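You operate a simulated robot arm through the tools that you are given. There is no shell and no other tool.

Carry out the task below with a simulated robot arm. There is one attempt and no reset: what you move stays moved.

## Task
Put things in order on the blue table top. At the end: the grey steel bush from the blue table top stands where the green driver stood; the green driver stands on top of the brown rusty block; the yellow cage key stands where the blue spring stood; the blue spring from the blue table top stands where the grey steel bush stood; whatever was shut is shut again. Leave all else as you found it, and nothing knocked over.

It is judged by the outcome, as a careful person would: the job done as asked, and still so three seconds after it is handed in. It fails if anything else is knocked over, pushed out of place, dropped, spilled or broken.

## Robot
A 6-joint arm with a two-finger parallel gripper, fixed in place. Base frame: the origin is on the floor under the middle of its stand, x ahead of it, y to its left, z up; the work surface is at about z = 80. Units: cm, rad, N and s.
With the tool pointing down near the work surface it reaches from about 24 to 64 cm from the base axis. Its first joint turns from -1.152 to 1.152 rad. Payload 2.7 kg.
The TCP is the grasp point between the finger pads, 2.3 cm short of the fingertips. In the tool frame z runs along the fingers and y along their closing line. The gripper opens to 9.4 cm. The fingers are 3.8 cm wide and 1 cm thick; the gripper's body (5.4 by 9.6 cm) begins 3.9 cm behind the TCP.
Orientation is told as [roll, pitch, yaw] about the base's x, y, z axes, in that order, counted from this pose: with the fingers straight down and closing along the base's y, the tool's x points along the base's -x, its y along +y and its z along -z.

## Interface
- The arm moves only by the tool servo_tool. Its argument "moves" is a list of rows, each an object of numbers (a shift or turn left out is 0, a gripper value left out holds the last): "rx", "ry", "rz": the turn, a rotation vector about the tool's x, y, z in rad; "dx", "dy", "dz": the shift along the tool's x, y, z in cm; "hand": the finger opening in cm, from 0 to 9.4. In form: [{"rx": .., "ry": .., "rz": .., "dx": .., "dy": .., "dz": .., "hand": ..}, ...]. A call has 1 to 20 rows; each row shifts and turns the commanded pose from where the row before left it, along the tool's axes as they then stand. Each row takes 0.2 s and may step no farther than 5 cm and 0.15 rad from the row before; otherwise, or with a gripper value out of range, the whole call is refused. Where a pose cannot be reached the arm comes as near as it can. A force on the tool above 40 N (or 10 N above the force at the start of the call, whichever is more), or a blocked arm, ends the call early, and 0.2 s more pass. Each finger travels about 4.5 cm/s and halts on what it meets, pressing with about 27 N; the grip force reading is that of the motor and also rises with nothing between the fingers. The clock runs only during rows and for 0.2 s after the last one: add rows that do not move to give the fingers time. The reply holds the time, the measured pose of the TCP, the force on the tool along the base axes, the opening and the grip force, in the units named above and with some noise, with the torque about the TCP (base axes, N m) and any sound that the robot's microphone picked up.
- Cameras (640 x 400 px; columns grow to the right, rows downward): "scene" is fixed at [8.49, -44.96, 138.91]; the picture's right is [0.62, -0.79, 0.00], its down [-0.55, -0.43, -0.72] and it looks along [0.56, 0.44, -0.70] (base axes); focal length 364 px, centre (320, 200). "wrist" rides on the gripper at [8.6, 1.6, -7.5] in the tool frame; the picture's right is [-0.18, 0.98, 0.00], its down [-0.58, -0.11, -0.81] and it looks along [-0.79, -0.15, 0.59] (tool axes); focal length 243 px, centre (320, 200). There is no depth. A picture from a camera that has moved, and an enlarged one, comes with that camera's place and axes in the base frame and with its lens.
- grab_frame(camera): a new picture of that camera. The clock stands still meanwhile.
- close_up(camera, box): a new picture of the part [left, top, right, bottom] of that camera's present view, enlarged. The clock stands still meanwhile.
- close_job(): hands the job in; it is judged then, once.

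Nothing tells you positions but the pictures and the camera data. Unless the task says otherwise, let go and move clear before handing in.

The tools are called after ">>>" as a command line: name --argument value ..., lists and objects as JSON in quotes. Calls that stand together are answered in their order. servo_tool: Moves the arm, as the interface text tells. Its arguments: {"type":"object","properties":{"moves":{"type":"array","items":{"type":"object","properties":{"rx":{"type":"number"},"ry":{"type":"number"},"rz":{"type":"number"},"dx":{"type":"number"},"dy":{"type":"number"},"dz":{"type":"number"},"hand":{"type":"number"}}}}},"required":["moves"]} The other tools are called the same way: grab_frame (camera) takes a picture; close_up (camera, box) takes an enlarged picture of a part of a camera's view; close_job () hands the job in.

At the start:

```text
t: 0.0
tool_pos: [44.39, -16.44, 105.04]
ee_rot: [-0.001, 0.0, 0.0]
force: [-0.3, 0.1, 0.2]
moment: [-0.03, 0.03, 0.0]
finger_gap: 9.42
grip_force: 0.1
```

scene: 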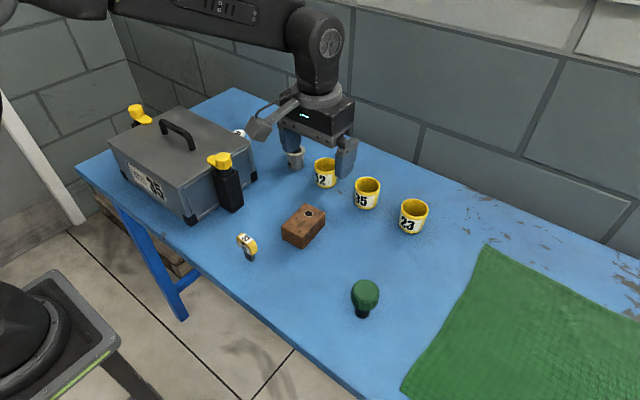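
wrist: 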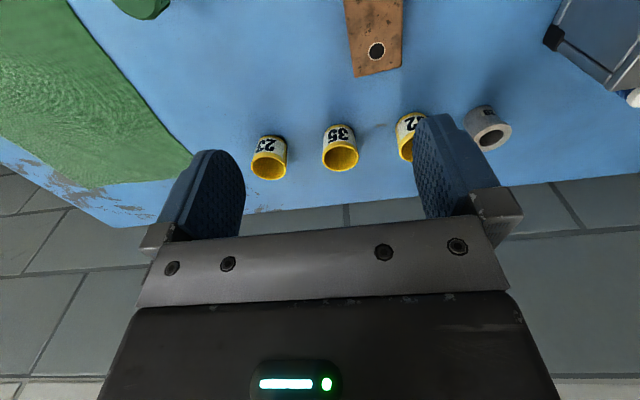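

I see a blue table with a grey toolbox (with yellow/black clamp-like things), a rusty brown block with a hole, a green driver, three yellow cups, a grey bush, and a small yellow thing. I will look closer before moving anything.

>>> close_up --camera "scene" --box '[80, 80, 280, 205]'

>>> close_up --camera "scene" --box '[220, 190, 420, 315]'

>>> close_up --camera "scene" --box '[260, 120, 460, 245]'

>>> close_up --camera "scene" --box '[100, 130, 260, 230]'

```text
3.20 times, centred on (180, 142) of scene
camera zoom: at [8.49, -44.96, 138.91], right [0.62, -0.79, 0.0], down [-0.55, -0.43, -0.72], along [0.56, 0.44, -0.7], focal length 1165 px, centre (768, 384)
```

zoom: 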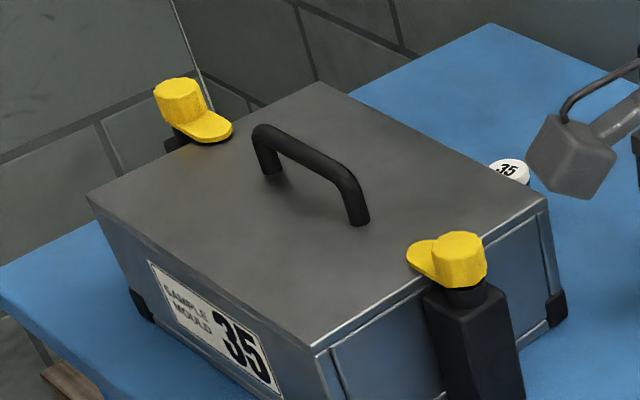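

```text
3.20 times, centred on (320, 252) of scene
camera zoom: at [8.49, -44.96, 138.91], right [0.62, -0.79, 0.0], down [-0.55, -0.43, -0.72], along [0.56, 0.44, -0.7], focal length 1165 px, centre (320, 32)
```

zoom: 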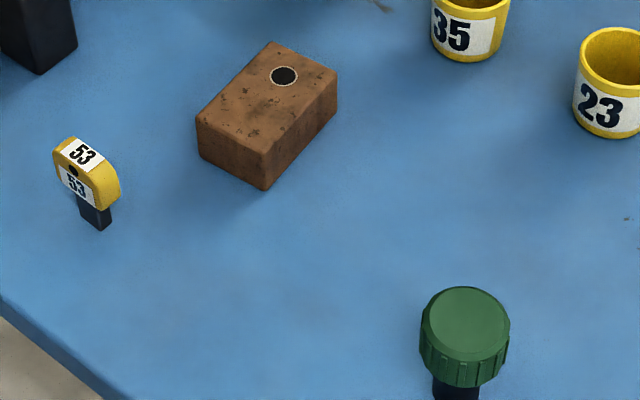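

```text
3.20 times, centred on (360, 182) of scene
camera zoom: at [8.49, -44.96, 138.91], right [0.62, -0.79, 0.0], down [-0.55, -0.43, -0.72], along [0.56, 0.44, -0.7], focal length 1165 px, centre (192, 256)
```

zoom: 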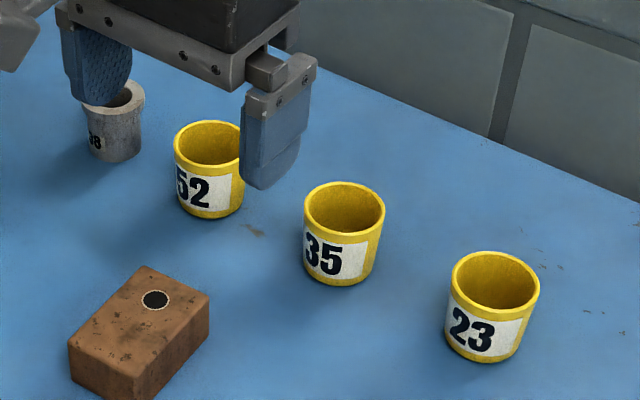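

```text
4.00 times, centred on (180, 180) of scene
camera zoom: at [8.49, -44.96, 138.91], right [0.62, -0.79, 0.0], down [-0.55, -0.43, -0.72], along [0.56, 0.44, -0.7], focal length 1456 px, centre (880, 280)
```

zoom: 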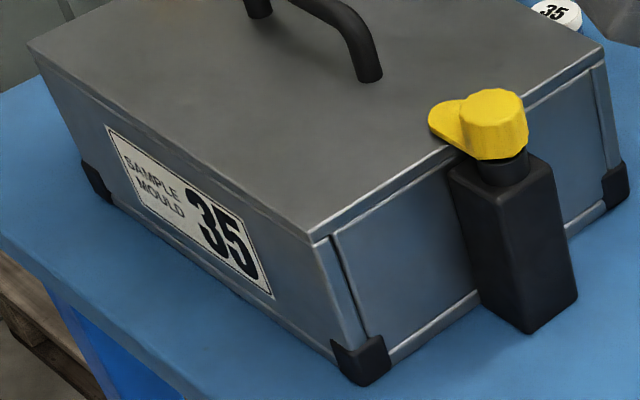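

The table holds a lidded box held by two yellow swing clamps, a yellow item marked 53, a rusty block, a green driver, three yellow cups, and a grey bush near (62, 5). I haven't found the blue spring for sure; there is something white and blue behind the box. I'll raise the arm and move it back to look around.

>>> servo_tool --moves '[{"dz": -4}, {"dz": -4}, {"dx": 4, "dy": 2}, {"dx": 4, "dy": 4}, {"dy": 4}, {"dy": 4}, {"dy": 4}]'

>>> grab_frame --camera "wrist"

>>> grab_frame --camera "scene"

```text
refused: row 4 steps farther than a row can; nothing moved
```

```text
taken
camera wrist: at [35.76, -14.69, 112.3], right [0.18, 0.98, 0.0], down [0.58, -0.11, 0.81], along [0.79, -0.15, -0.59], focal length 243 px, centre (320, 200)
```

wrist: 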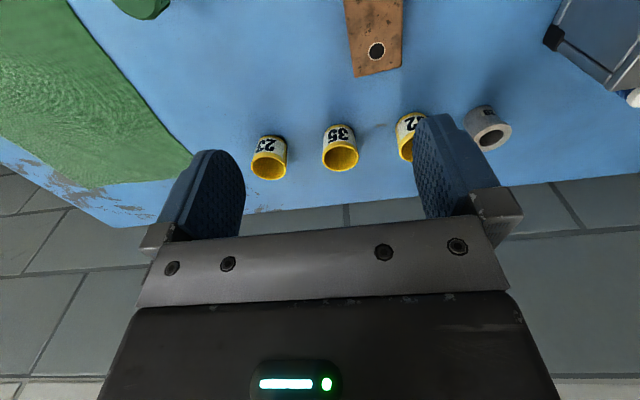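

```text
taken
```

scene: 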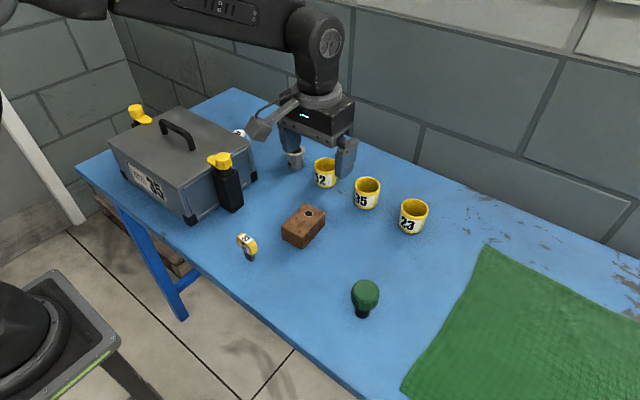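

The move was refused because one step was too long, so the scene is unchanged. I'll repeat it with shorter steps, raising the arm and heading toward the box.

>>> servo_tool --moves '[{"dz": -4}, {"dz": -4}, {"dx": 3, "dy": 3}, {"dx": 3, "dy": 3}, {"dx": 3, "dy": 3}, {"dy": 4}, {"dy": 4}, {"dy": 4}]'

>>> grab_frame --camera "wrist"

>>> grab_frame --camera "scene"

```text
t: 1.8
tool_pos: [35.35, 4.54, 112.85]
ee_rot: [-0.002, -0.002, -0.001]
force: [0.6, 0.3, 0.3]
moment: [0.01, 0.0, 0.01]
finger_gap: 9.38
grip_force: 0.1
```

```text
taken
camera wrist: at [26.62, 6.3, 120.13], right [0.18, 0.98, 0.0], down [0.58, -0.11, 0.81], along [0.79, -0.15, -0.59], focal length 243 px, centre (320, 200)
```

wrist: 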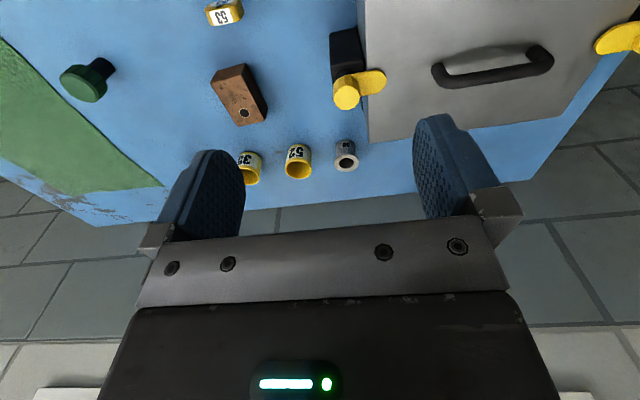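

```text
taken
```

scene: 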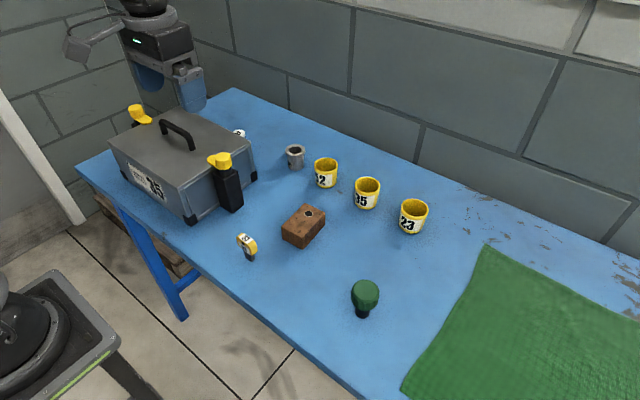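

The arm is clear of the view now. Next I'll look closely at the area behind the box, the cups and the clamps.

>>> close_up --camera "scene" --box '[200, 110, 280, 160]'

>>> close_up --camera "scene" --box '[270, 130, 430, 230]'

>>> close_up --camera "wrist" --box '[160, 0, 480, 200]'

>>> servo_tool --moves '[{"dy": 4}, {"dy": 4}, {"dy": 4}, {"dy": 4}, {"dx": 2}]'

>>> grab_frame --camera "wrist"

```text
8.00 times, centred on (240, 135) of scene
camera zoom: at [8.49, -44.96, 138.91], right [0.61, -0.79, 0.0], down [-0.55, -0.43, -0.72], along [0.57, 0.44, -0.7], focal length 2913 px, centre (960, 720)
```

zoom: 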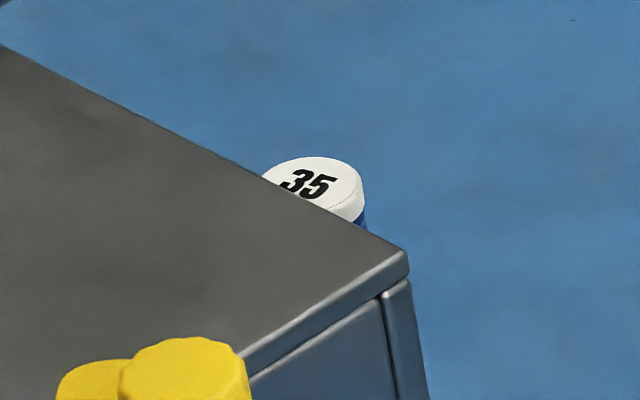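

```text
4.00 times, centred on (350, 180) of scene
camera zoom: at [8.49, -44.96, 138.91], right [0.61, -0.79, 0.0], down [-0.55, -0.43, -0.72], along [0.57, 0.44, -0.7], focal length 1456 px, centre (200, 280)
```

zoom: 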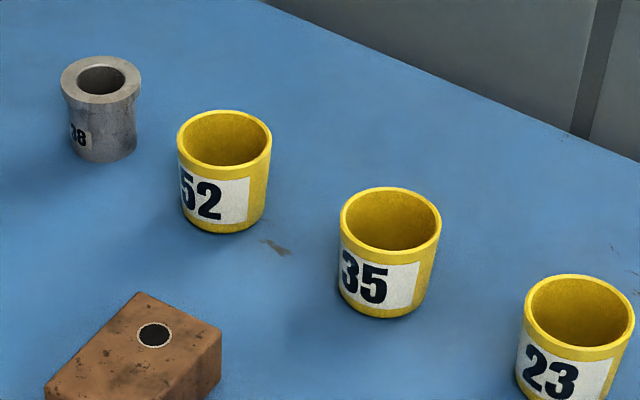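

```text
2.00 times, centred on (320, 100) of wrist
camera zoom: at [26.62, 6.3, 120.13], right [0.18, 0.98, 0.0], down [0.58, -0.11, 0.81], along [0.79, -0.15, -0.59], focal length 485 px, centre (320, 400)
```

zoom: 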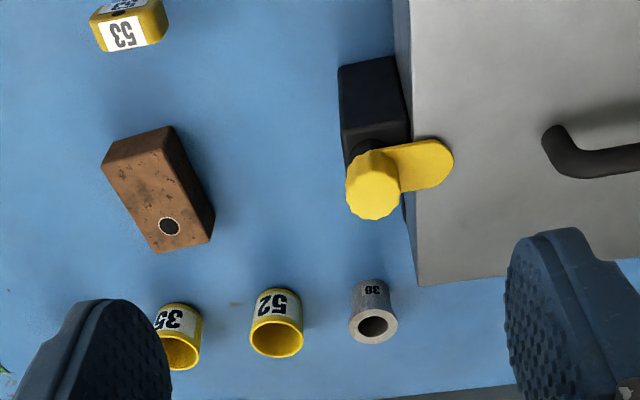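

```text
t: 3.0
tool_pos: [33.34, 20.64, 113.13]
ee_rot: [0.001, 0.0, 0.0]
force: [-0.2, 0.6, 0.7]
moment: [0.01, -0.01, 0.0]
finger_gap: 9.4
grip_force: 0.1
```

```text
taken
camera wrist: at [24.68, 22.34, 120.28], right [0.18, 0.98, 0.0], down [0.58, -0.11, 0.81], along [0.79, -0.15, -0.59], focal length 243 px, centre (320, 200)
```

wrist: 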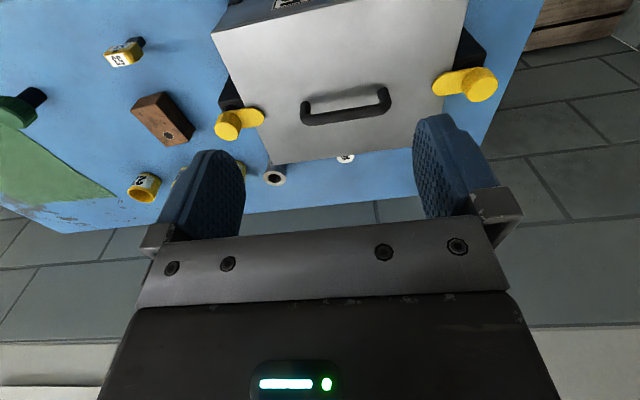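

The white-topped blue item behind the box is at about (58.6, 21), with its top near z 84.7. I'll zoom in to see whether it is the spring.

>>> close_up --camera "wrist" --box '[250, 100, 442, 220]'

>>> close_up --camera "wrist" --box '[60, 0, 300, 150]'

>>> close_up --camera "wrist" --box '[200, 60, 520, 180]'

```text
3.33 times, centred on (346, 160) of wrist
camera zoom: at [24.68, 22.34, 120.28], right [0.18, 0.98, 0.0], down [0.58, -0.11, 0.81], along [0.79, -0.15, -0.59], focal length 809 px, centre (233, 333)
```

zoom: 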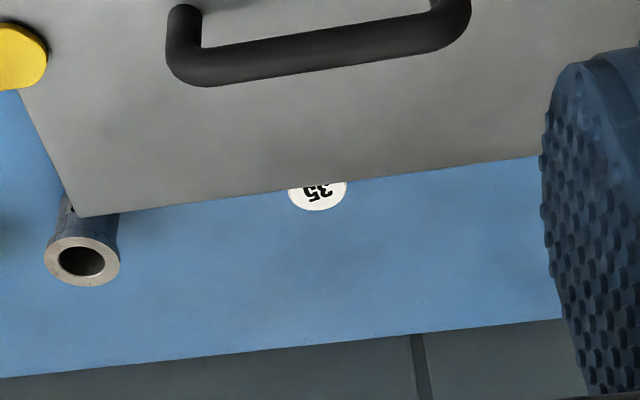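

```text
2.67 times, centred on (180, 75) of wrist
camera zoom: at [24.68, 22.34, 120.28], right [0.18, 0.98, 0.0], down [0.58, -0.11, 0.81], along [0.79, -0.15, -0.59], focal length 647 px, centre (693, 533)
```

zoom: 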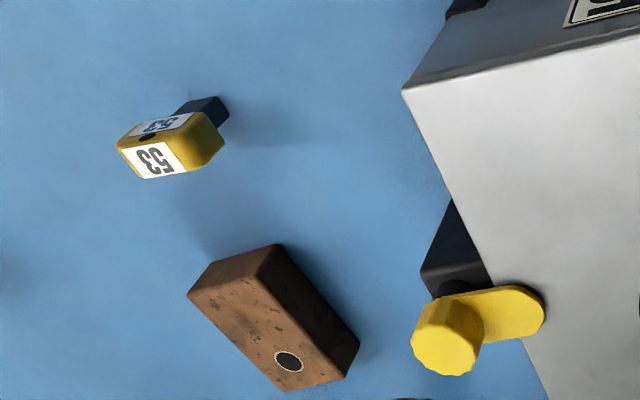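

```text
2.00 times, centred on (360, 120) of wrist
camera zoom: at [24.68, 22.34, 120.28], right [0.18, 0.98, 0.0], down [0.58, -0.11, 0.81], along [0.79, -0.15, -0.59], focal length 485 px, centre (240, 360)
```

zoom: 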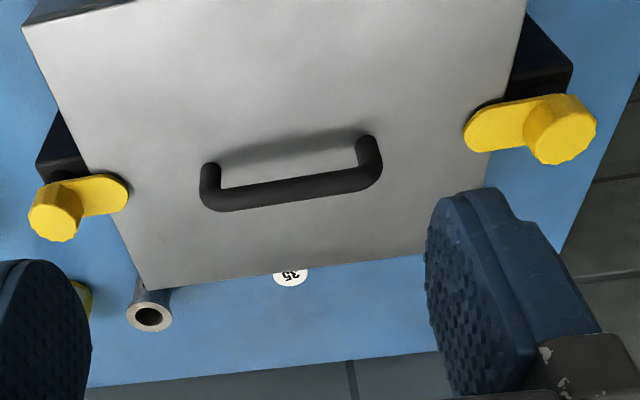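

The item is blue with a white top marked 35, mostly hidden behind the box. I'll move the wrist camera forward, staying high over the box, to see behind it.

>>> servo_tool --moves '[{"dx": -4}, {"dx": -4}, {"dx": -4}, {"dx": -4}, {"dx": -3}]'

>>> grab_frame --camera "wrist"

>>> grab_frame --camera "scene"

```text
t: 4.2
tool_pos: [52.35, 20.56, 113.01]
ee_rot: [0.001, 0.002, -0.001]
force: [0.8, -1.0, -0.2]
moment: [-0.03, 0.0, -0.05]
finger_gap: 9.42
grip_force: 0.1
```

```text
taken
camera wrist: at [43.76, 22.27, 120.23], right [0.18, 0.98, 0.0], down [0.58, -0.11, 0.81], along [0.79, -0.15, -0.59], focal length 243 px, centre (320, 200)
```

wrist: 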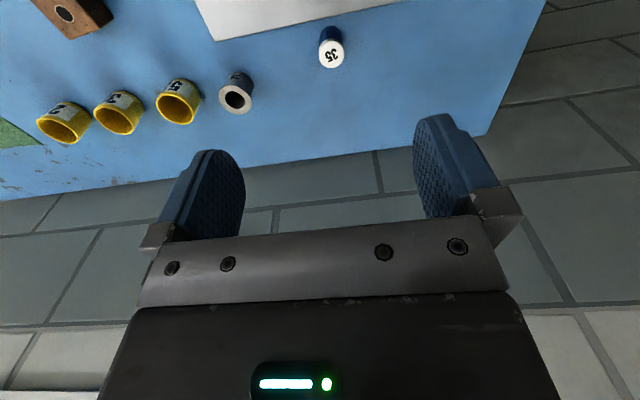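

```text
taken
```

scene: 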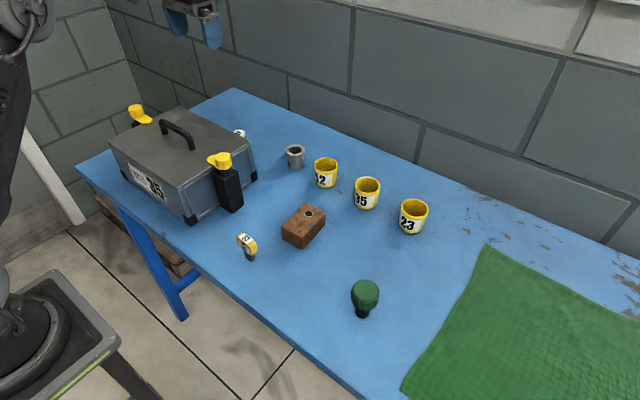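

>>> close_up --camera "wrist" --box '[200, 0, 440, 150]'

>>> close_up --camera "wrist" --box '[0, 0, 280, 175]'

>>> close_up --camera "wrist" --box '[290, 15, 370, 65]'

```text
2.67 times, centred on (320, 75) of wrist
camera zoom: at [43.76, 22.27, 120.23], right [0.18, 0.98, 0.0], down [0.58, -0.11, 0.81], along [0.79, -0.15, -0.59], focal length 647 px, centre (320, 533)
```

zoom: 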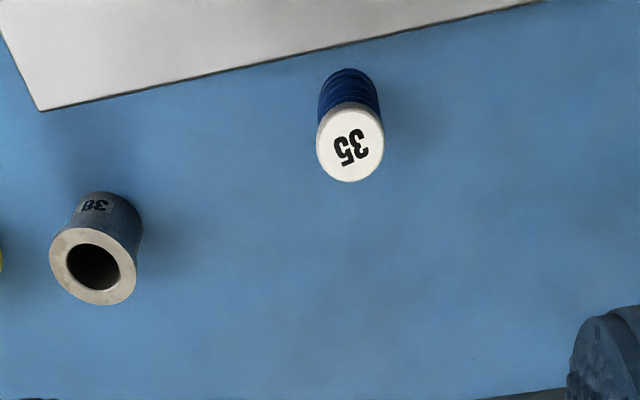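

```text
2.29 times, centred on (140, 88) of wrist
camera zoom: at [43.76, 22.27, 120.23], right [0.18, 0.98, 0.0], down [0.58, -0.11, 0.81], along [0.79, -0.15, -0.59], focal length 555 px, centre (731, 457)
```

zoom: 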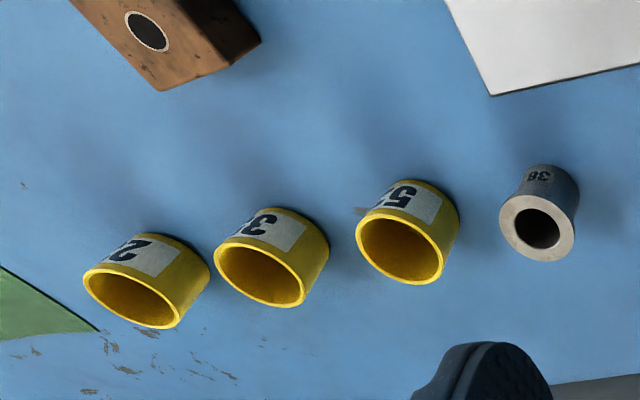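

```text
8.00 times, centred on (330, 40) of wrist
camera zoom: at [43.76, 22.27, 120.23], right [0.18, 0.98, 0.0], down [0.58, -0.11, 0.81], along [0.79, -0.15, -0.59], focal length 1941 px, centre (240, 1480)
```

zoom: 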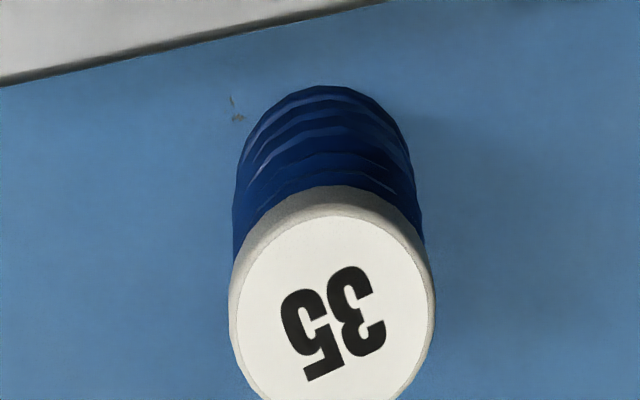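

The item behind the box is the ribbed blue spring with a white cap, and the bush stands to its right. Now I'll look closely at the 53 item, the driver and the block.

>>> servo_tool --moves '[{"dx": 2.5, "dy": -3.5}, {"dx": 2.5, "dy": -3.5}, {"dx": 2.5, "dy": -3.5}, {"dx": 2.5, "dy": -3.5}, {"dx": 2.5, "dy": -3.5}, {"dx": 2.5, "dy": -3.5}, {"dx": 2.5, "dy": -3.5}, {"dx": 1.5, "dy": -3.5}, {"dz": 4}, {"dz": 4}, {"dz": 4}]'

>>> grab_frame --camera "wrist"

>>> close_up --camera "scene" --box '[225, 225, 273, 255]'

```text
t: 6.6
tool_pos: [33.15, -7.64, 101.06]
ee_rot: [-0.001, -0.001, 0.001]
force: [1.0, -1.0, -0.6]
moment: [0.0, 0.02, -0.03]
finger_gap: 9.4
grip_force: 0.1
```

```text
taken
camera wrist: at [24.66, -5.97, 108.36], right [0.18, 0.98, 0.0], down [0.58, -0.11, 0.81], along [0.79, -0.15, -0.59], focal length 243 px, centre (320, 200)
```

wrist: 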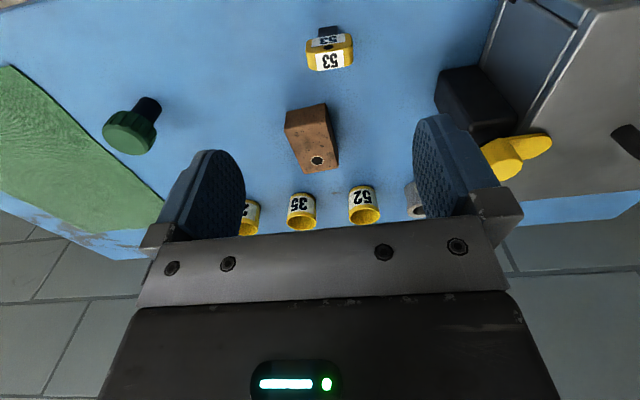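

```text
13.33 times, centred on (249, 240) of scene
camera zoom: at [8.49, -44.96, 138.91], right [0.62, -0.79, 0.0], down [-0.55, -0.43, -0.72], along [0.56, 0.44, -0.7], focal length 4854 px, centre (1267, -333)
```

zoom: 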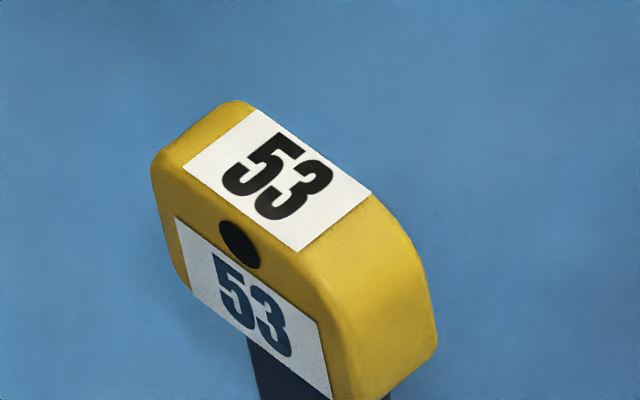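

The 53 item has a bow with a hole and a dark blade, so I take it to be the cage key, at about (33.6, -7.8). The plan is: driver onto the block, bush to the driver's place, spring to the bush's place, key to the spring's place. First I'll look at the driver and key in detail.

>>> close_up --camera "wrist" --box '[80, 60, 240, 160]'

>>> close_up --camera "wrist" --box '[260, 0, 400, 87]'

>>> close_up --camera "wrist" --box '[250, 80, 390, 180]'

>>> close_up --camera "scene" --box '[325, 265, 405, 325]'

```text
4.00 times, centred on (160, 110) of wrist
camera zoom: at [24.66, -5.97, 108.36], right [0.18, 0.98, 0.0], down [0.58, -0.11, 0.81], along [0.79, -0.15, -0.59], focal length 970 px, centre (960, 560)
```

zoom: 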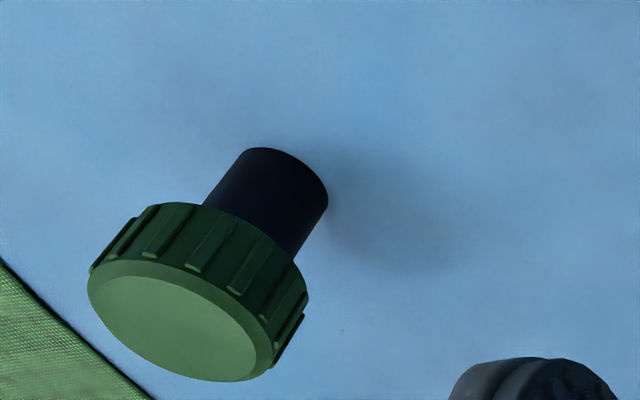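

```text
4.57 times, centred on (330, 44) of wrist
camera zoom: at [24.66, -5.97, 108.36], right [0.18, 0.98, 0.0], down [0.58, -0.11, 0.81], along [0.79, -0.15, -0.59], focal length 1109 px, centre (274, 915)
```

zoom: 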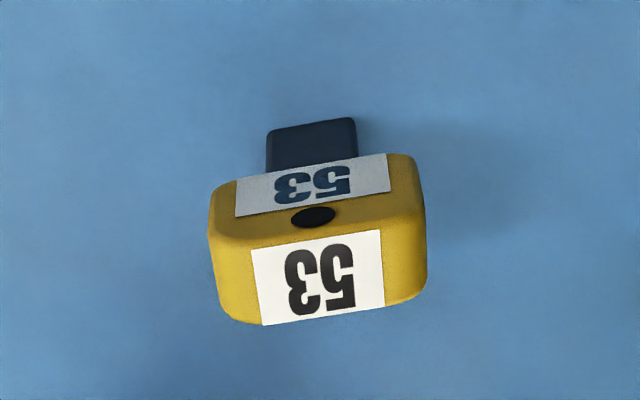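

```text
4.00 times, centred on (320, 130) of wrist
camera zoom: at [24.66, -5.97, 108.36], right [0.18, 0.98, 0.0], down [0.58, -0.11, 0.81], along [0.79, -0.15, -0.59], focal length 970 px, centre (320, 480)
```

zoom: 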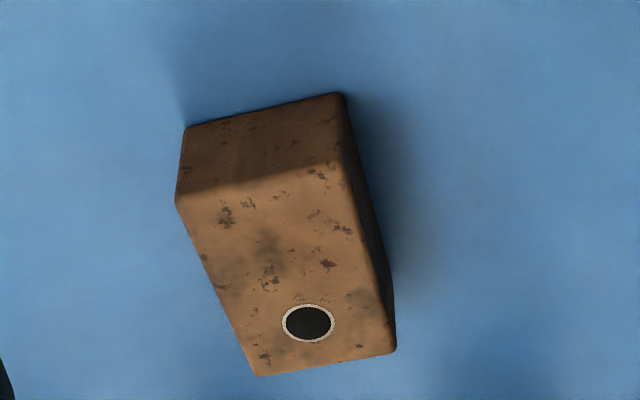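

```text
6.67 times, centred on (365, 295) of scene
camera zoom: at [8.49, -44.96, 138.91], right [0.62, -0.79, 0.0], down [-0.55, -0.43, -0.72], along [0.56, 0.44, -0.7], focal length 2427 px, centre (20, -433)
```

zoom: 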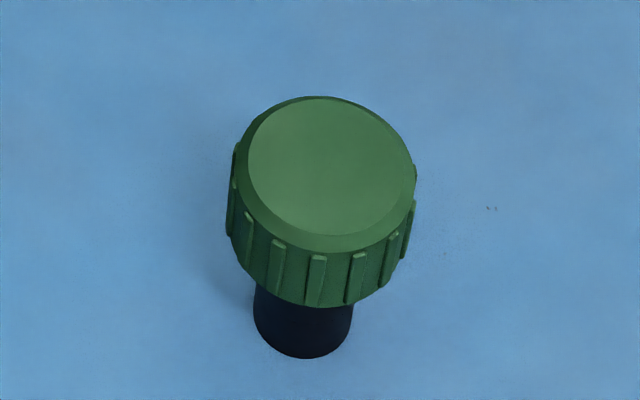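

The driver is a ribbed green knob about 4.7 cm across on a round black stem, at about (38, -31.3), with its top near z 87.3. The block's top is at about z 84.2, spanning x 42–50 and y -14 to -9. I'll go above the driver and check alignment.

>>> servo_tool --moves '[{"dx": -1, "dy": -4}, {"dx": -1, "dy": -4}, {"dx": -1, "dy": -4}, {"dx": -1, "dy": -4}, {"dx": -0.8, "dy": -4}, {"dy": -3.6}, {}]'

>>> grab_frame --camera "wrist"

>>> grab_frame --camera "scene"

```text
t: 8.2
tool_pos: [38.29, -31.01, 100.82]
ee_rot: [0.0, 0.0, 0.0]
force: [-0.4, -0.8, 0.0]
moment: [-0.01, 0.04, -0.03]
finger_gap: 9.41
grip_force: 0.2
```

```text
taken
camera wrist: at [29.6, -29.35, 108.24], right [0.18, 0.98, 0.0], down [0.58, -0.11, 0.81], along [0.79, -0.15, -0.59], focal length 243 px, centre (320, 200)
```

wrist: 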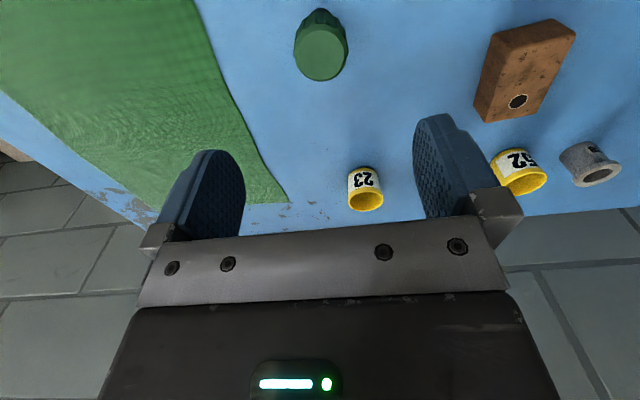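

```text
taken
```

scene: 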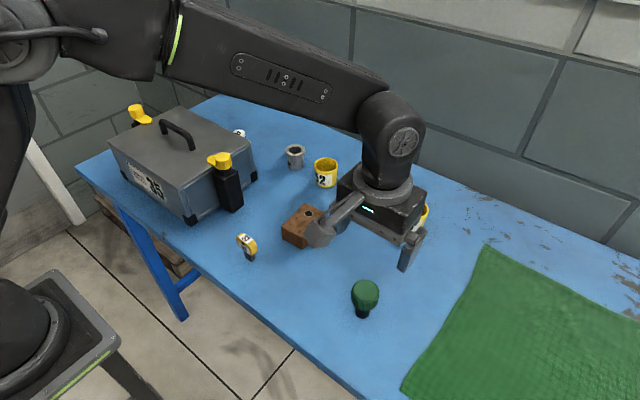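

The driver sits almost straight below the gripper. I'll zoom in to confirm the centring.

>>> close_up --camera "wrist" --box '[256, 0, 384, 80]'

>>> close_up --camera "wrist" --box '[440, 0, 632, 120]'

```text
5.00 times, centred on (320, 40) of wrist
camera zoom: at [29.6, -29.35, 108.24], right [0.18, 0.98, 0.0], down [0.58, -0.11, 0.81], along [0.79, -0.15, -0.59], focal length 1213 px, centre (320, 1000)
```

zoom: 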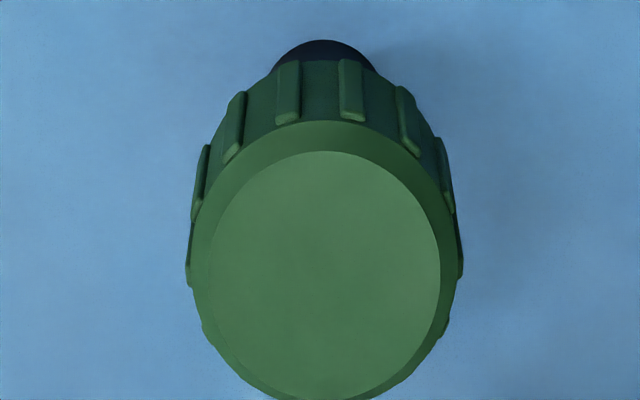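

```text
3.33 times, centred on (536, 60) of wrist
camera zoom: at [29.6, -29.35, 108.24], right [0.18, 0.98, 0.0], down [0.58, -0.11, 0.81], along [0.79, -0.15, -0.59], focal length 809 px, centre (-400, 667)
```

zoom: 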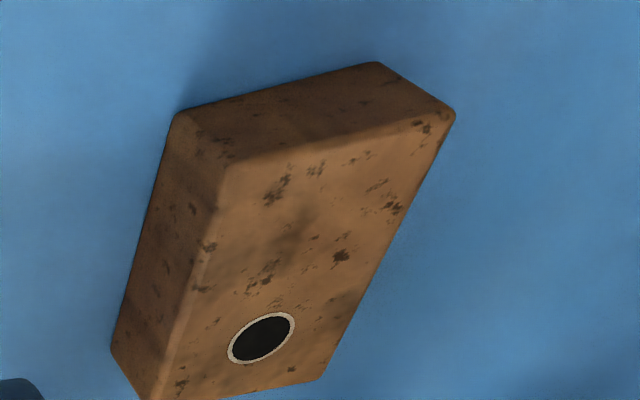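

The knob is centred to within a few millimetres. I'll descend partway and re-check before closing.

>>> servo_tool --moves '[{"dz": 3}, {"dz": 3}, {}]'

>>> grab_frame --camera "wrist"

>>> close_up --camera "scene" --box '[310, 220, 470, 320]'

```text
t: 9.0
tool_pos: [38.05, -30.91, 94.77]
ee_rot: [0.0, 0.0, 0.0]
force: [1.2, -0.4, 0.6]
moment: [0.01, 0.03, -0.04]
finger_gap: 9.39
grip_force: 0.2
```

```text
taken
camera wrist: at [29.47, -29.17, 102.12], right [0.18, 0.98, 0.0], down [0.58, -0.11, 0.81], along [0.79, -0.15, -0.59], focal length 243 px, centre (320, 200)
```

wrist: 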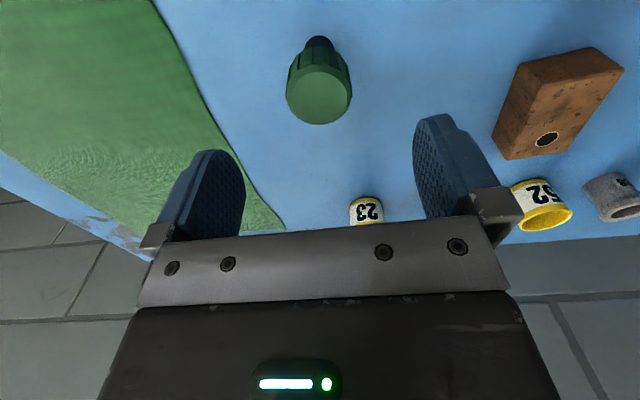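

```text
4.00 times, centred on (390, 270) of scene
camera zoom: at [8.49, -44.96, 138.91], right [0.62, -0.79, 0.0], down [-0.55, -0.43, -0.72], along [0.56, 0.44, -0.7], focal length 1456 px, centre (40, -80)
```

zoom: 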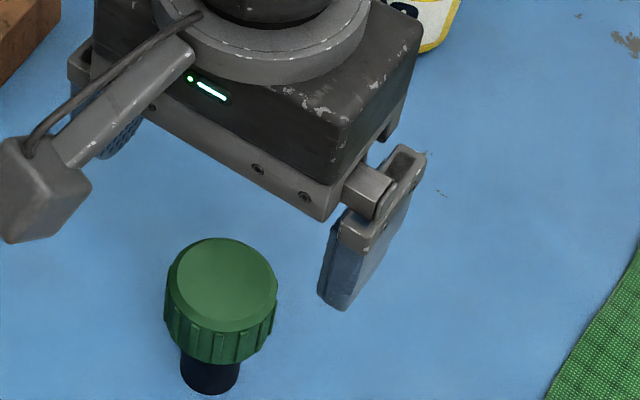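

>>> close_up --camera "wrist" --box '[256, 30, 384, 130]'

```text
4.00 times, centred on (320, 80) of wrist
camera zoom: at [29.47, -29.17, 102.12], right [0.18, 0.98, 0.0], down [0.58, -0.11, 0.81], along [0.79, -0.15, -0.59], focal length 970 px, centre (320, 680)
```

zoom: 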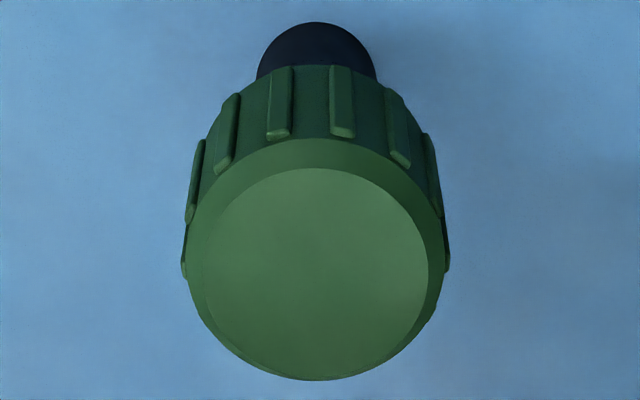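

The knob top works out to z ≈ 87.9 from both heights, and it stays centred, so the driver is at about (38.2, -31.05). I'll descend to mid-knob and grip.

>>> servo_tool --moves '[{"dz": 3}, {"dz": 3}, {"dz": 2.8}, {}, {"hand": 2}, {"hand": 2}, {"hand": 2}, {"hand": 2}, {"hand": 2}, {"hand": 2}]'

>>> grab_frame --camera "wrist"

>>> close_up --camera "scene" --box '[310, 220, 470, 320]'

```text
t: 11.2
tool_pos: [38.05, -30.8, 86.2]
ee_rot: [0.001, 0.0, -0.002]
force: [0.1, -1.1, -0.3]
moment: [-0.01, 0.03, 0.01]
finger_gap: 4.31
grip_force: 26.7
```

```text
taken
camera wrist: at [29.44, -29.18, 93.43], right [0.18, 0.98, 0.0], down [0.58, -0.11, 0.81], along [0.79, -0.15, -0.59], focal length 243 px, centre (320, 200)
```

wrist: 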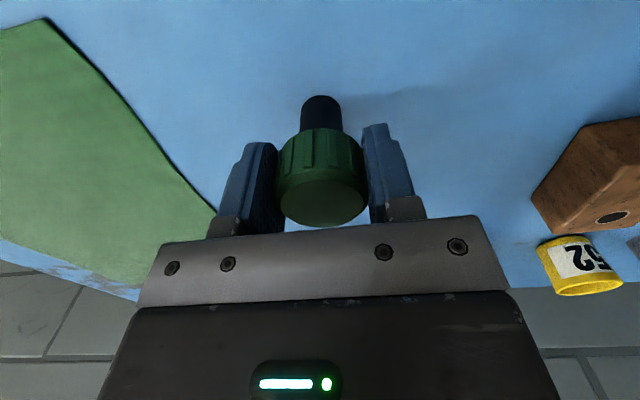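

```text
4.00 times, centred on (390, 270) of scene
camera zoom: at [8.49, -44.96, 138.91], right [0.62, -0.79, 0.0], down [-0.55, -0.43, -0.72], along [0.56, 0.44, -0.7], focal length 1456 px, centre (40, -80)
```

zoom: 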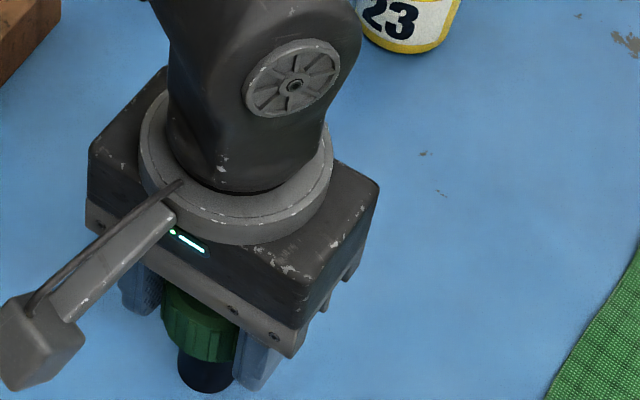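

The driver is gripped (opening 4.31, grip 27 N). I'll lift it and carry it above the block's near half, about (45, -11.5), keeping off the dark hole at x ≈ 48.

>>> servo_tool --moves '[{"dz": -2}, {"dz": -4}, {"dz": -4}, {"dx": -1.36, "dy": 3.9}, {"dx": -1.36, "dy": 3.9}, {"dx": -1.36, "dy": 3.9}, {"dx": -1.36, "dy": 3.9}, {"dx": -1.36, "dy": 3.94}, {}]'

>>> grab_frame --camera "wrist"

>>> grab_frame --camera "scene"

```text
t: 13.2
tool_pos: [44.85, -11.39, 96.1]
ee_rot: [-0.001, -0.001, -0.001]
force: [0.3, -0.1, -0.7]
moment: [0.01, -0.02, 0.01]
finger_gap: 2.01
grip_force: 0.0
```

```text
taken
camera wrist: at [36.3, -9.7, 103.48], right [0.18, 0.98, 0.0], down [0.58, -0.11, 0.81], along [0.79, -0.15, -0.59], focal length 243 px, centre (320, 200)
```

wrist: 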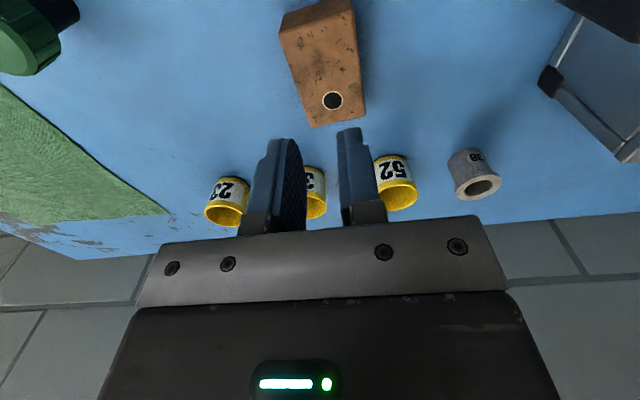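

```text
taken
```

scene: 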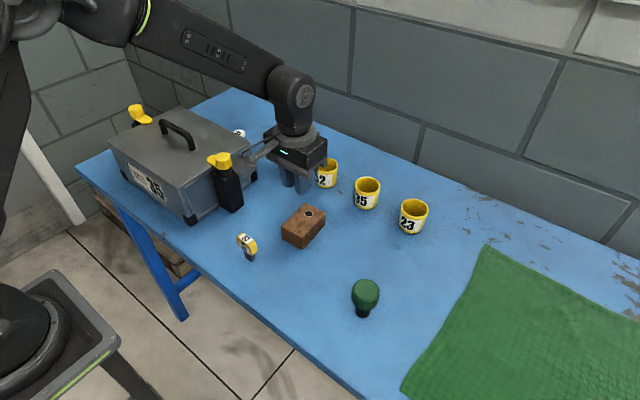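

The grip was lost during the lift: the fingers are closed on nothing, and the driver appears to be still standing in its place. I'll check that it hasn't moved and try to work out why it slipped.

>>> close_up --camera "scene" --box '[325, 265, 405, 325]'

>>> close_up --camera "wrist" --box '[0, 0, 160, 100]'

>>> close_up --camera "wrist" --box '[230, 0, 422, 120]'

```text
6.67 times, centred on (365, 295) of scene
camera zoom: at [8.49, -44.96, 138.91], right [0.62, -0.79, 0.0], down [-0.55, -0.43, -0.72], along [0.56, 0.44, -0.7], focal length 2427 px, centre (20, -433)
```

zoom: 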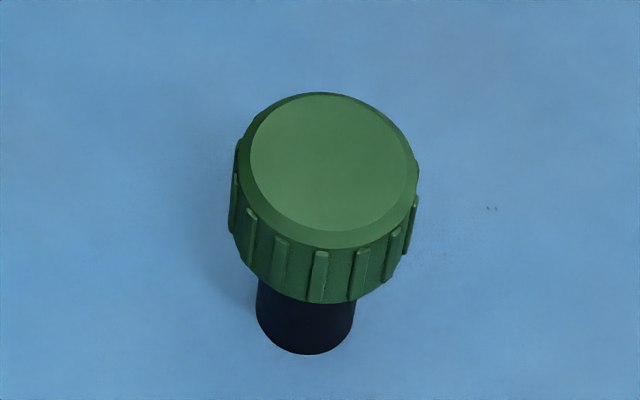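

```text
4.00 times, centred on (80, 50) of wrist
camera zoom: at [36.3, -9.7, 103.48], right [0.18, 0.98, 0.0], down [0.58, -0.11, 0.81], along [0.79, -0.15, -0.59], focal length 970 px, centre (1280, 800)
```

zoom: 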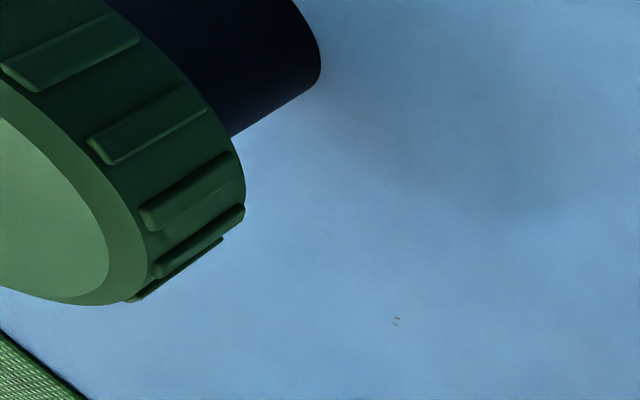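

```text
3.33 times, centred on (326, 60) of wrist
camera zoom: at [36.3, -9.7, 103.48], right [0.18, 0.98, 0.0], down [0.58, -0.11, 0.81], along [0.79, -0.15, -0.59], focal length 809 px, centre (300, 667)
```

zoom: 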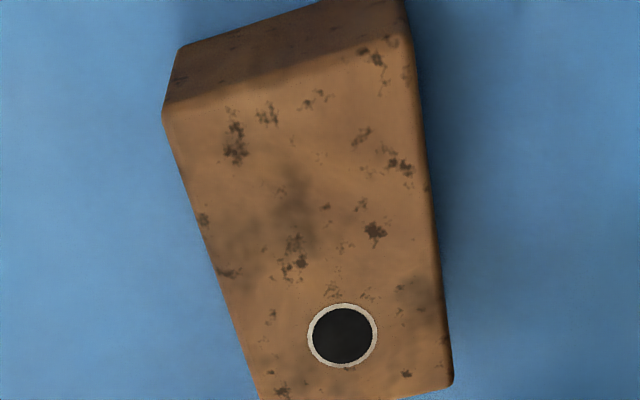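

The driver is still upright and has shifted by less than about 1 mm, so the knob simply slid out of the pads as I lifted. I'll return with the fingers open, re-grip a bit lower, and lift very slowly while watching the force.

>>> servo_tool --moves '[{"hand": 9.4}, {"dx": 1.36, "dy": -3.9}, {"dx": 1.36, "dy": -3.9}, {"dx": 1.36, "dy": -3.9}, {"dx": 1.36, "dy": -3.9}, {"dx": 1.36, "dy": -3.94}, {}, {}]'

>>> close_up --camera "wrist" --box '[256, 30, 384, 130]'

```text
t: 15.0
tool_pos: [38.21, -31.17, 96.28]
ee_rot: [0.0, 0.001, -0.001]
force: [-0.3, -0.4, -0.6]
moment: [-0.01, 0.01, 0.01]
finger_gap: 9.39
grip_force: 0.0
```

```text
4.00 times, centred on (320, 80) of wrist
camera zoom: at [29.56, -29.49, 103.58], right [0.18, 0.98, 0.0], down [0.58, -0.11, 0.81], along [0.79, -0.15, -0.59], focal length 970 px, centre (320, 680)
```

zoom: 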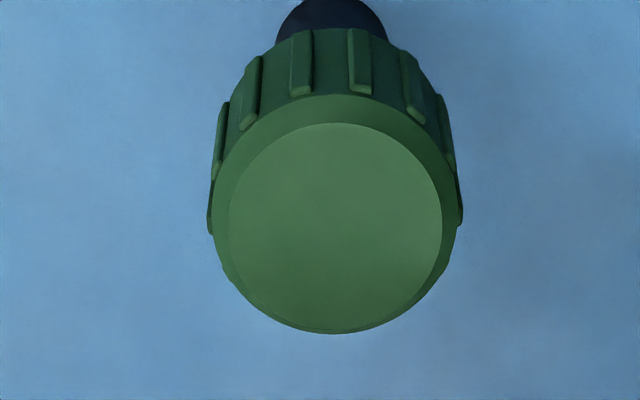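

The driver is 0.2 cm to one side of the gripper line. I'll correct that, descend slightly lower than before, close, and check the grip before lifting.

>>> servo_tool --moves '[{"dy": 0.2, "dz": 3}, {"dz": 3}, {"dz": 3}, {"dz": 1.5}, {}, {"hand": 0}, {"hand": 0}, {"hand": 0}, {"hand": 0}, {"hand": 0}, {"hand": 0}, {"hand": 0}]'

>>> close_up --camera "wrist" --box '[200, 60, 440, 240]'

```text
t: 17.6
tool_pos: [38.19, -30.83, 85.73]
ee_rot: [-0.001, -0.001, 0.0]
force: [0.1, -0.7, -0.4]
moment: [-0.01, -0.04, -0.01]
finger_gap: 4.3
grip_force: 27.6
```

```text
2.22 times, centred on (320, 150) of wrist
camera zoom: at [29.63, -29.18, 93.06], right [0.18, 0.98, 0.0], down [0.58, -0.11, 0.81], along [0.79, -0.15, -0.59], focal length 539 px, centre (320, 311)
```

zoom: 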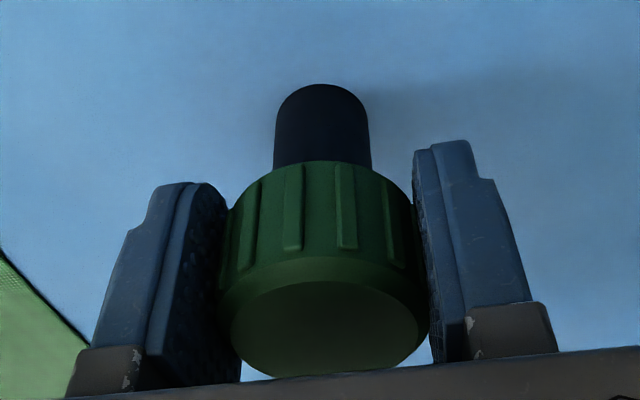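

Both pads are flat on the knob. I'll lift gently by a centimetre and read the force.

>>> servo_tool --moves '[{"dz": -0.2}, {"dz": -0.2}, {"dz": -0.3}, {"dz": -0.3}, {}]'

>>> close_up --camera "wrist" --box '[200, 60, 440, 240]'

>>> close_up --camera "scene" --box '[310, 220, 470, 320]'

```text
t: 18.8
tool_pos: [38.1, -30.7, 86.71]
ee_rot: [-0.001, -0.001, -0.001]
force: [0.1, -0.3, -1.2]
moment: [0.0, 0.0, -0.01]
finger_gap: 4.31
grip_force: 27.1
```

```text
2.22 times, centred on (320, 150) of wrist
camera zoom: at [29.58, -29.11, 94.07], right [0.18, 0.98, 0.0], down [0.58, -0.11, 0.81], along [0.79, -0.15, -0.59], focal length 539 px, centre (320, 311)
```

zoom: 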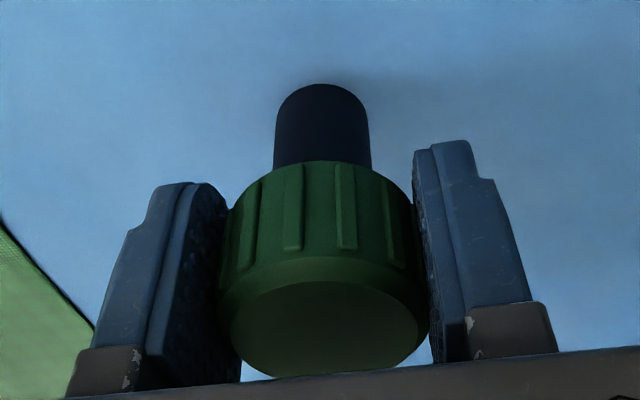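

```text
4.00 times, centred on (390, 270) of scene
camera zoom: at [8.49, -44.96, 138.91], right [0.62, -0.79, 0.0], down [-0.55, -0.43, -0.72], along [0.56, 0.44, -0.7], focal length 1456 px, centre (40, -80)
```

zoom: 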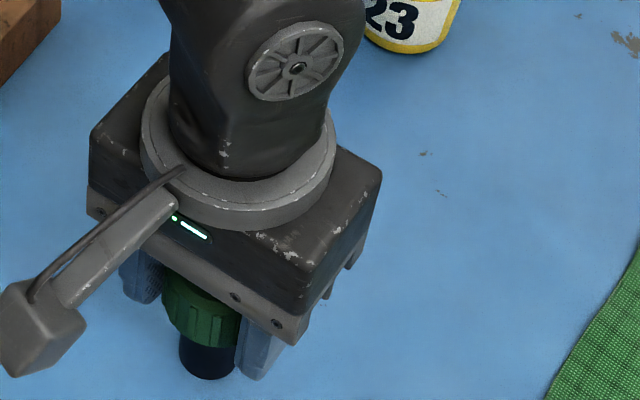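

The driver lifts with the gripper (it weighs only about 1 N). I'll keep lifting slowly with the fingers held at full squeeze.

>>> servo_tool --moves '[{"dz": -0.4}, {"dz": -0.6}, {"dz": -0.8}, {"dz": -1}, {"dz": -1}, {"dz": -1}, {"dz": -1}, {"dz": -1}, {"dz": -1}, {"dz": -0.7}, {}]'

>>> grab_frame --camera "wrist"

>>> close_up --camera "scene" --box '[290, 180, 482, 320]'

```text
t: 21.2
tool_pos: [38.18, -30.78, 95.27]
ee_rot: [0.001, -0.002, 0.001]
force: [0.8, -0.1, -1.4]
moment: [0.03, 0.02, 0.0]
finger_gap: 4.31
grip_force: 27.1
```

```text
taken
camera wrist: at [29.52, -29.07, 102.52], right [0.18, 0.98, 0.0], down [0.58, -0.11, 0.81], along [0.79, -0.15, -0.59], focal length 243 px, centre (320, 200)
```

wrist: 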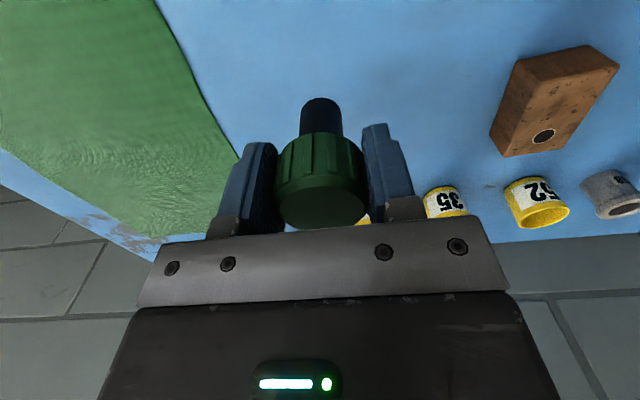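

```text
2.86 times, centred on (386, 250) of scene
camera zoom: at [8.49, -44.96, 138.91], right [0.62, -0.79, 0.0], down [-0.55, -0.43, -0.72], along [0.56, 0.44, -0.7], focal length 1040 px, centre (131, 57)
```

zoom: 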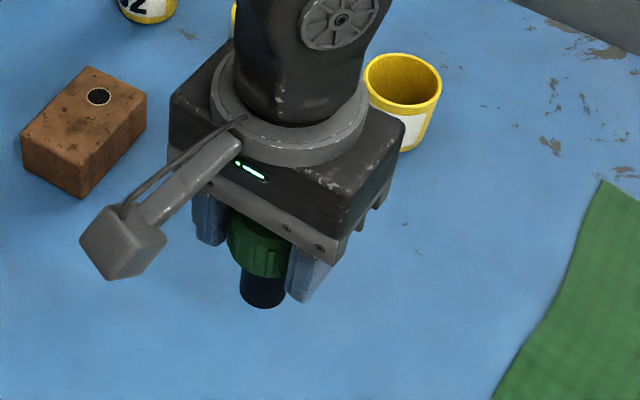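

The driver is held securely. I'll carry it slowly to above the near half of the block.

>>> servo_tool --moves '[{"dx": -0.2, "dy": 0.6}, {"dx": -0.4, "dy": 1.2}, {"dx": -0.5, "dy": 1.5}, {"dx": -0.5, "dy": 1.5}, {"dx": -0.5, "dy": 1.5}, {"dx": -0.5, "dy": 1.5}, {"dx": -0.5, "dy": 1.5}, {"dx": -0.5, "dy": 1.5}, {"dx": -0.5, "dy": 1.5}, {"dx": -0.5, "dy": 1.5}, {"dx": -0.5, "dy": 1.5}, {"dx": -0.5, "dy": 1.5}, {"dx": -0.5, "dy": 1.2}, {"dx": -0.4, "dy": 0.8}, {"dx": -0.3, "dy": 0.5}, {}]'

>>> grab_frame --camera "wrist"

>>> close_up --camera "scene" --box '[240, 150, 400, 250]'

```text
t: 24.6
tool_pos: [44.91, -11.36, 95.18]
ee_rot: [0.001, 0.001, 0.0]
force: [0.4, -0.3, -1.1]
moment: [-0.01, 0.01, 0.01]
finger_gap: 4.31
grip_force: 27.2
```

```text
taken
camera wrist: at [36.29, -9.73, 102.45], right [0.18, 0.98, 0.0], down [0.58, -0.11, 0.81], along [0.79, -0.15, -0.59], focal length 243 px, centre (320, 200)
```

wrist: 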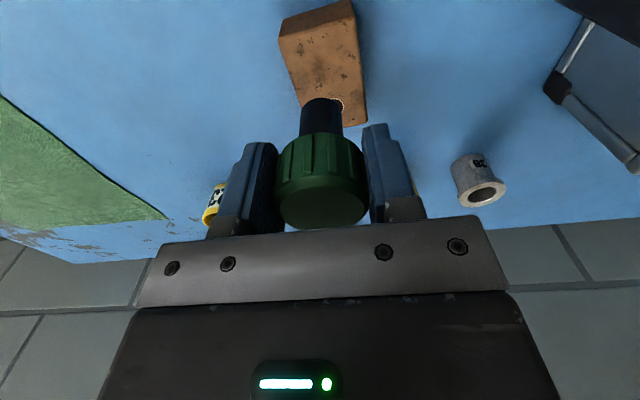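

```text
4.00 times, centred on (320, 200) of scene
camera zoom: at [8.49, -44.96, 138.91], right [0.62, -0.79, 0.0], down [-0.55, -0.43, -0.72], along [0.56, 0.44, -0.7], focal length 1456 px, centre (320, 200)
```

zoom: 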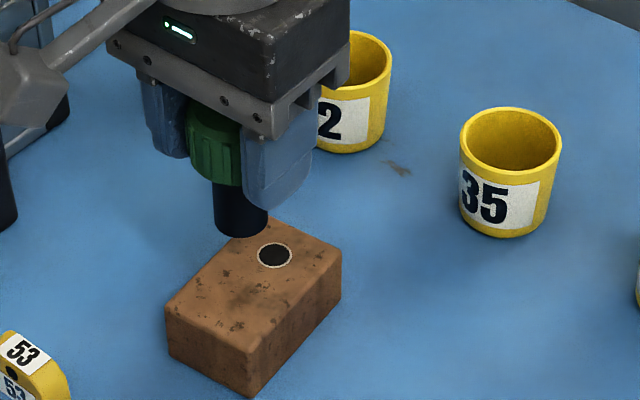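

>>> close_up --camera "wrist" --box '[240, 0, 400, 130]'

```text
3.08 times, centred on (320, 65) of wrist
camera zoom: at [36.29, -9.73, 102.45], right [0.18, 0.98, 0.0], down [0.58, -0.11, 0.81], along [0.79, -0.15, -0.59], focal length 746 px, centre (320, 615)
```

zoom: 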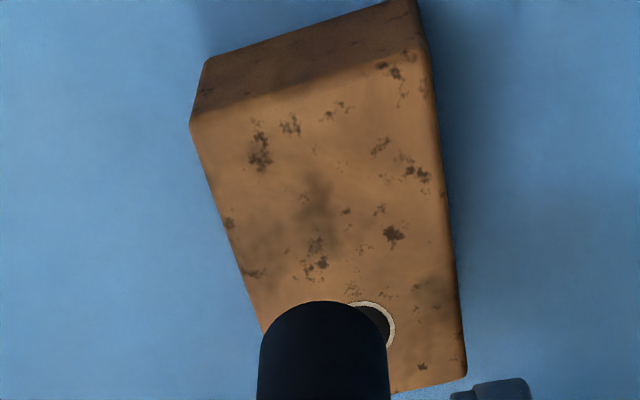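

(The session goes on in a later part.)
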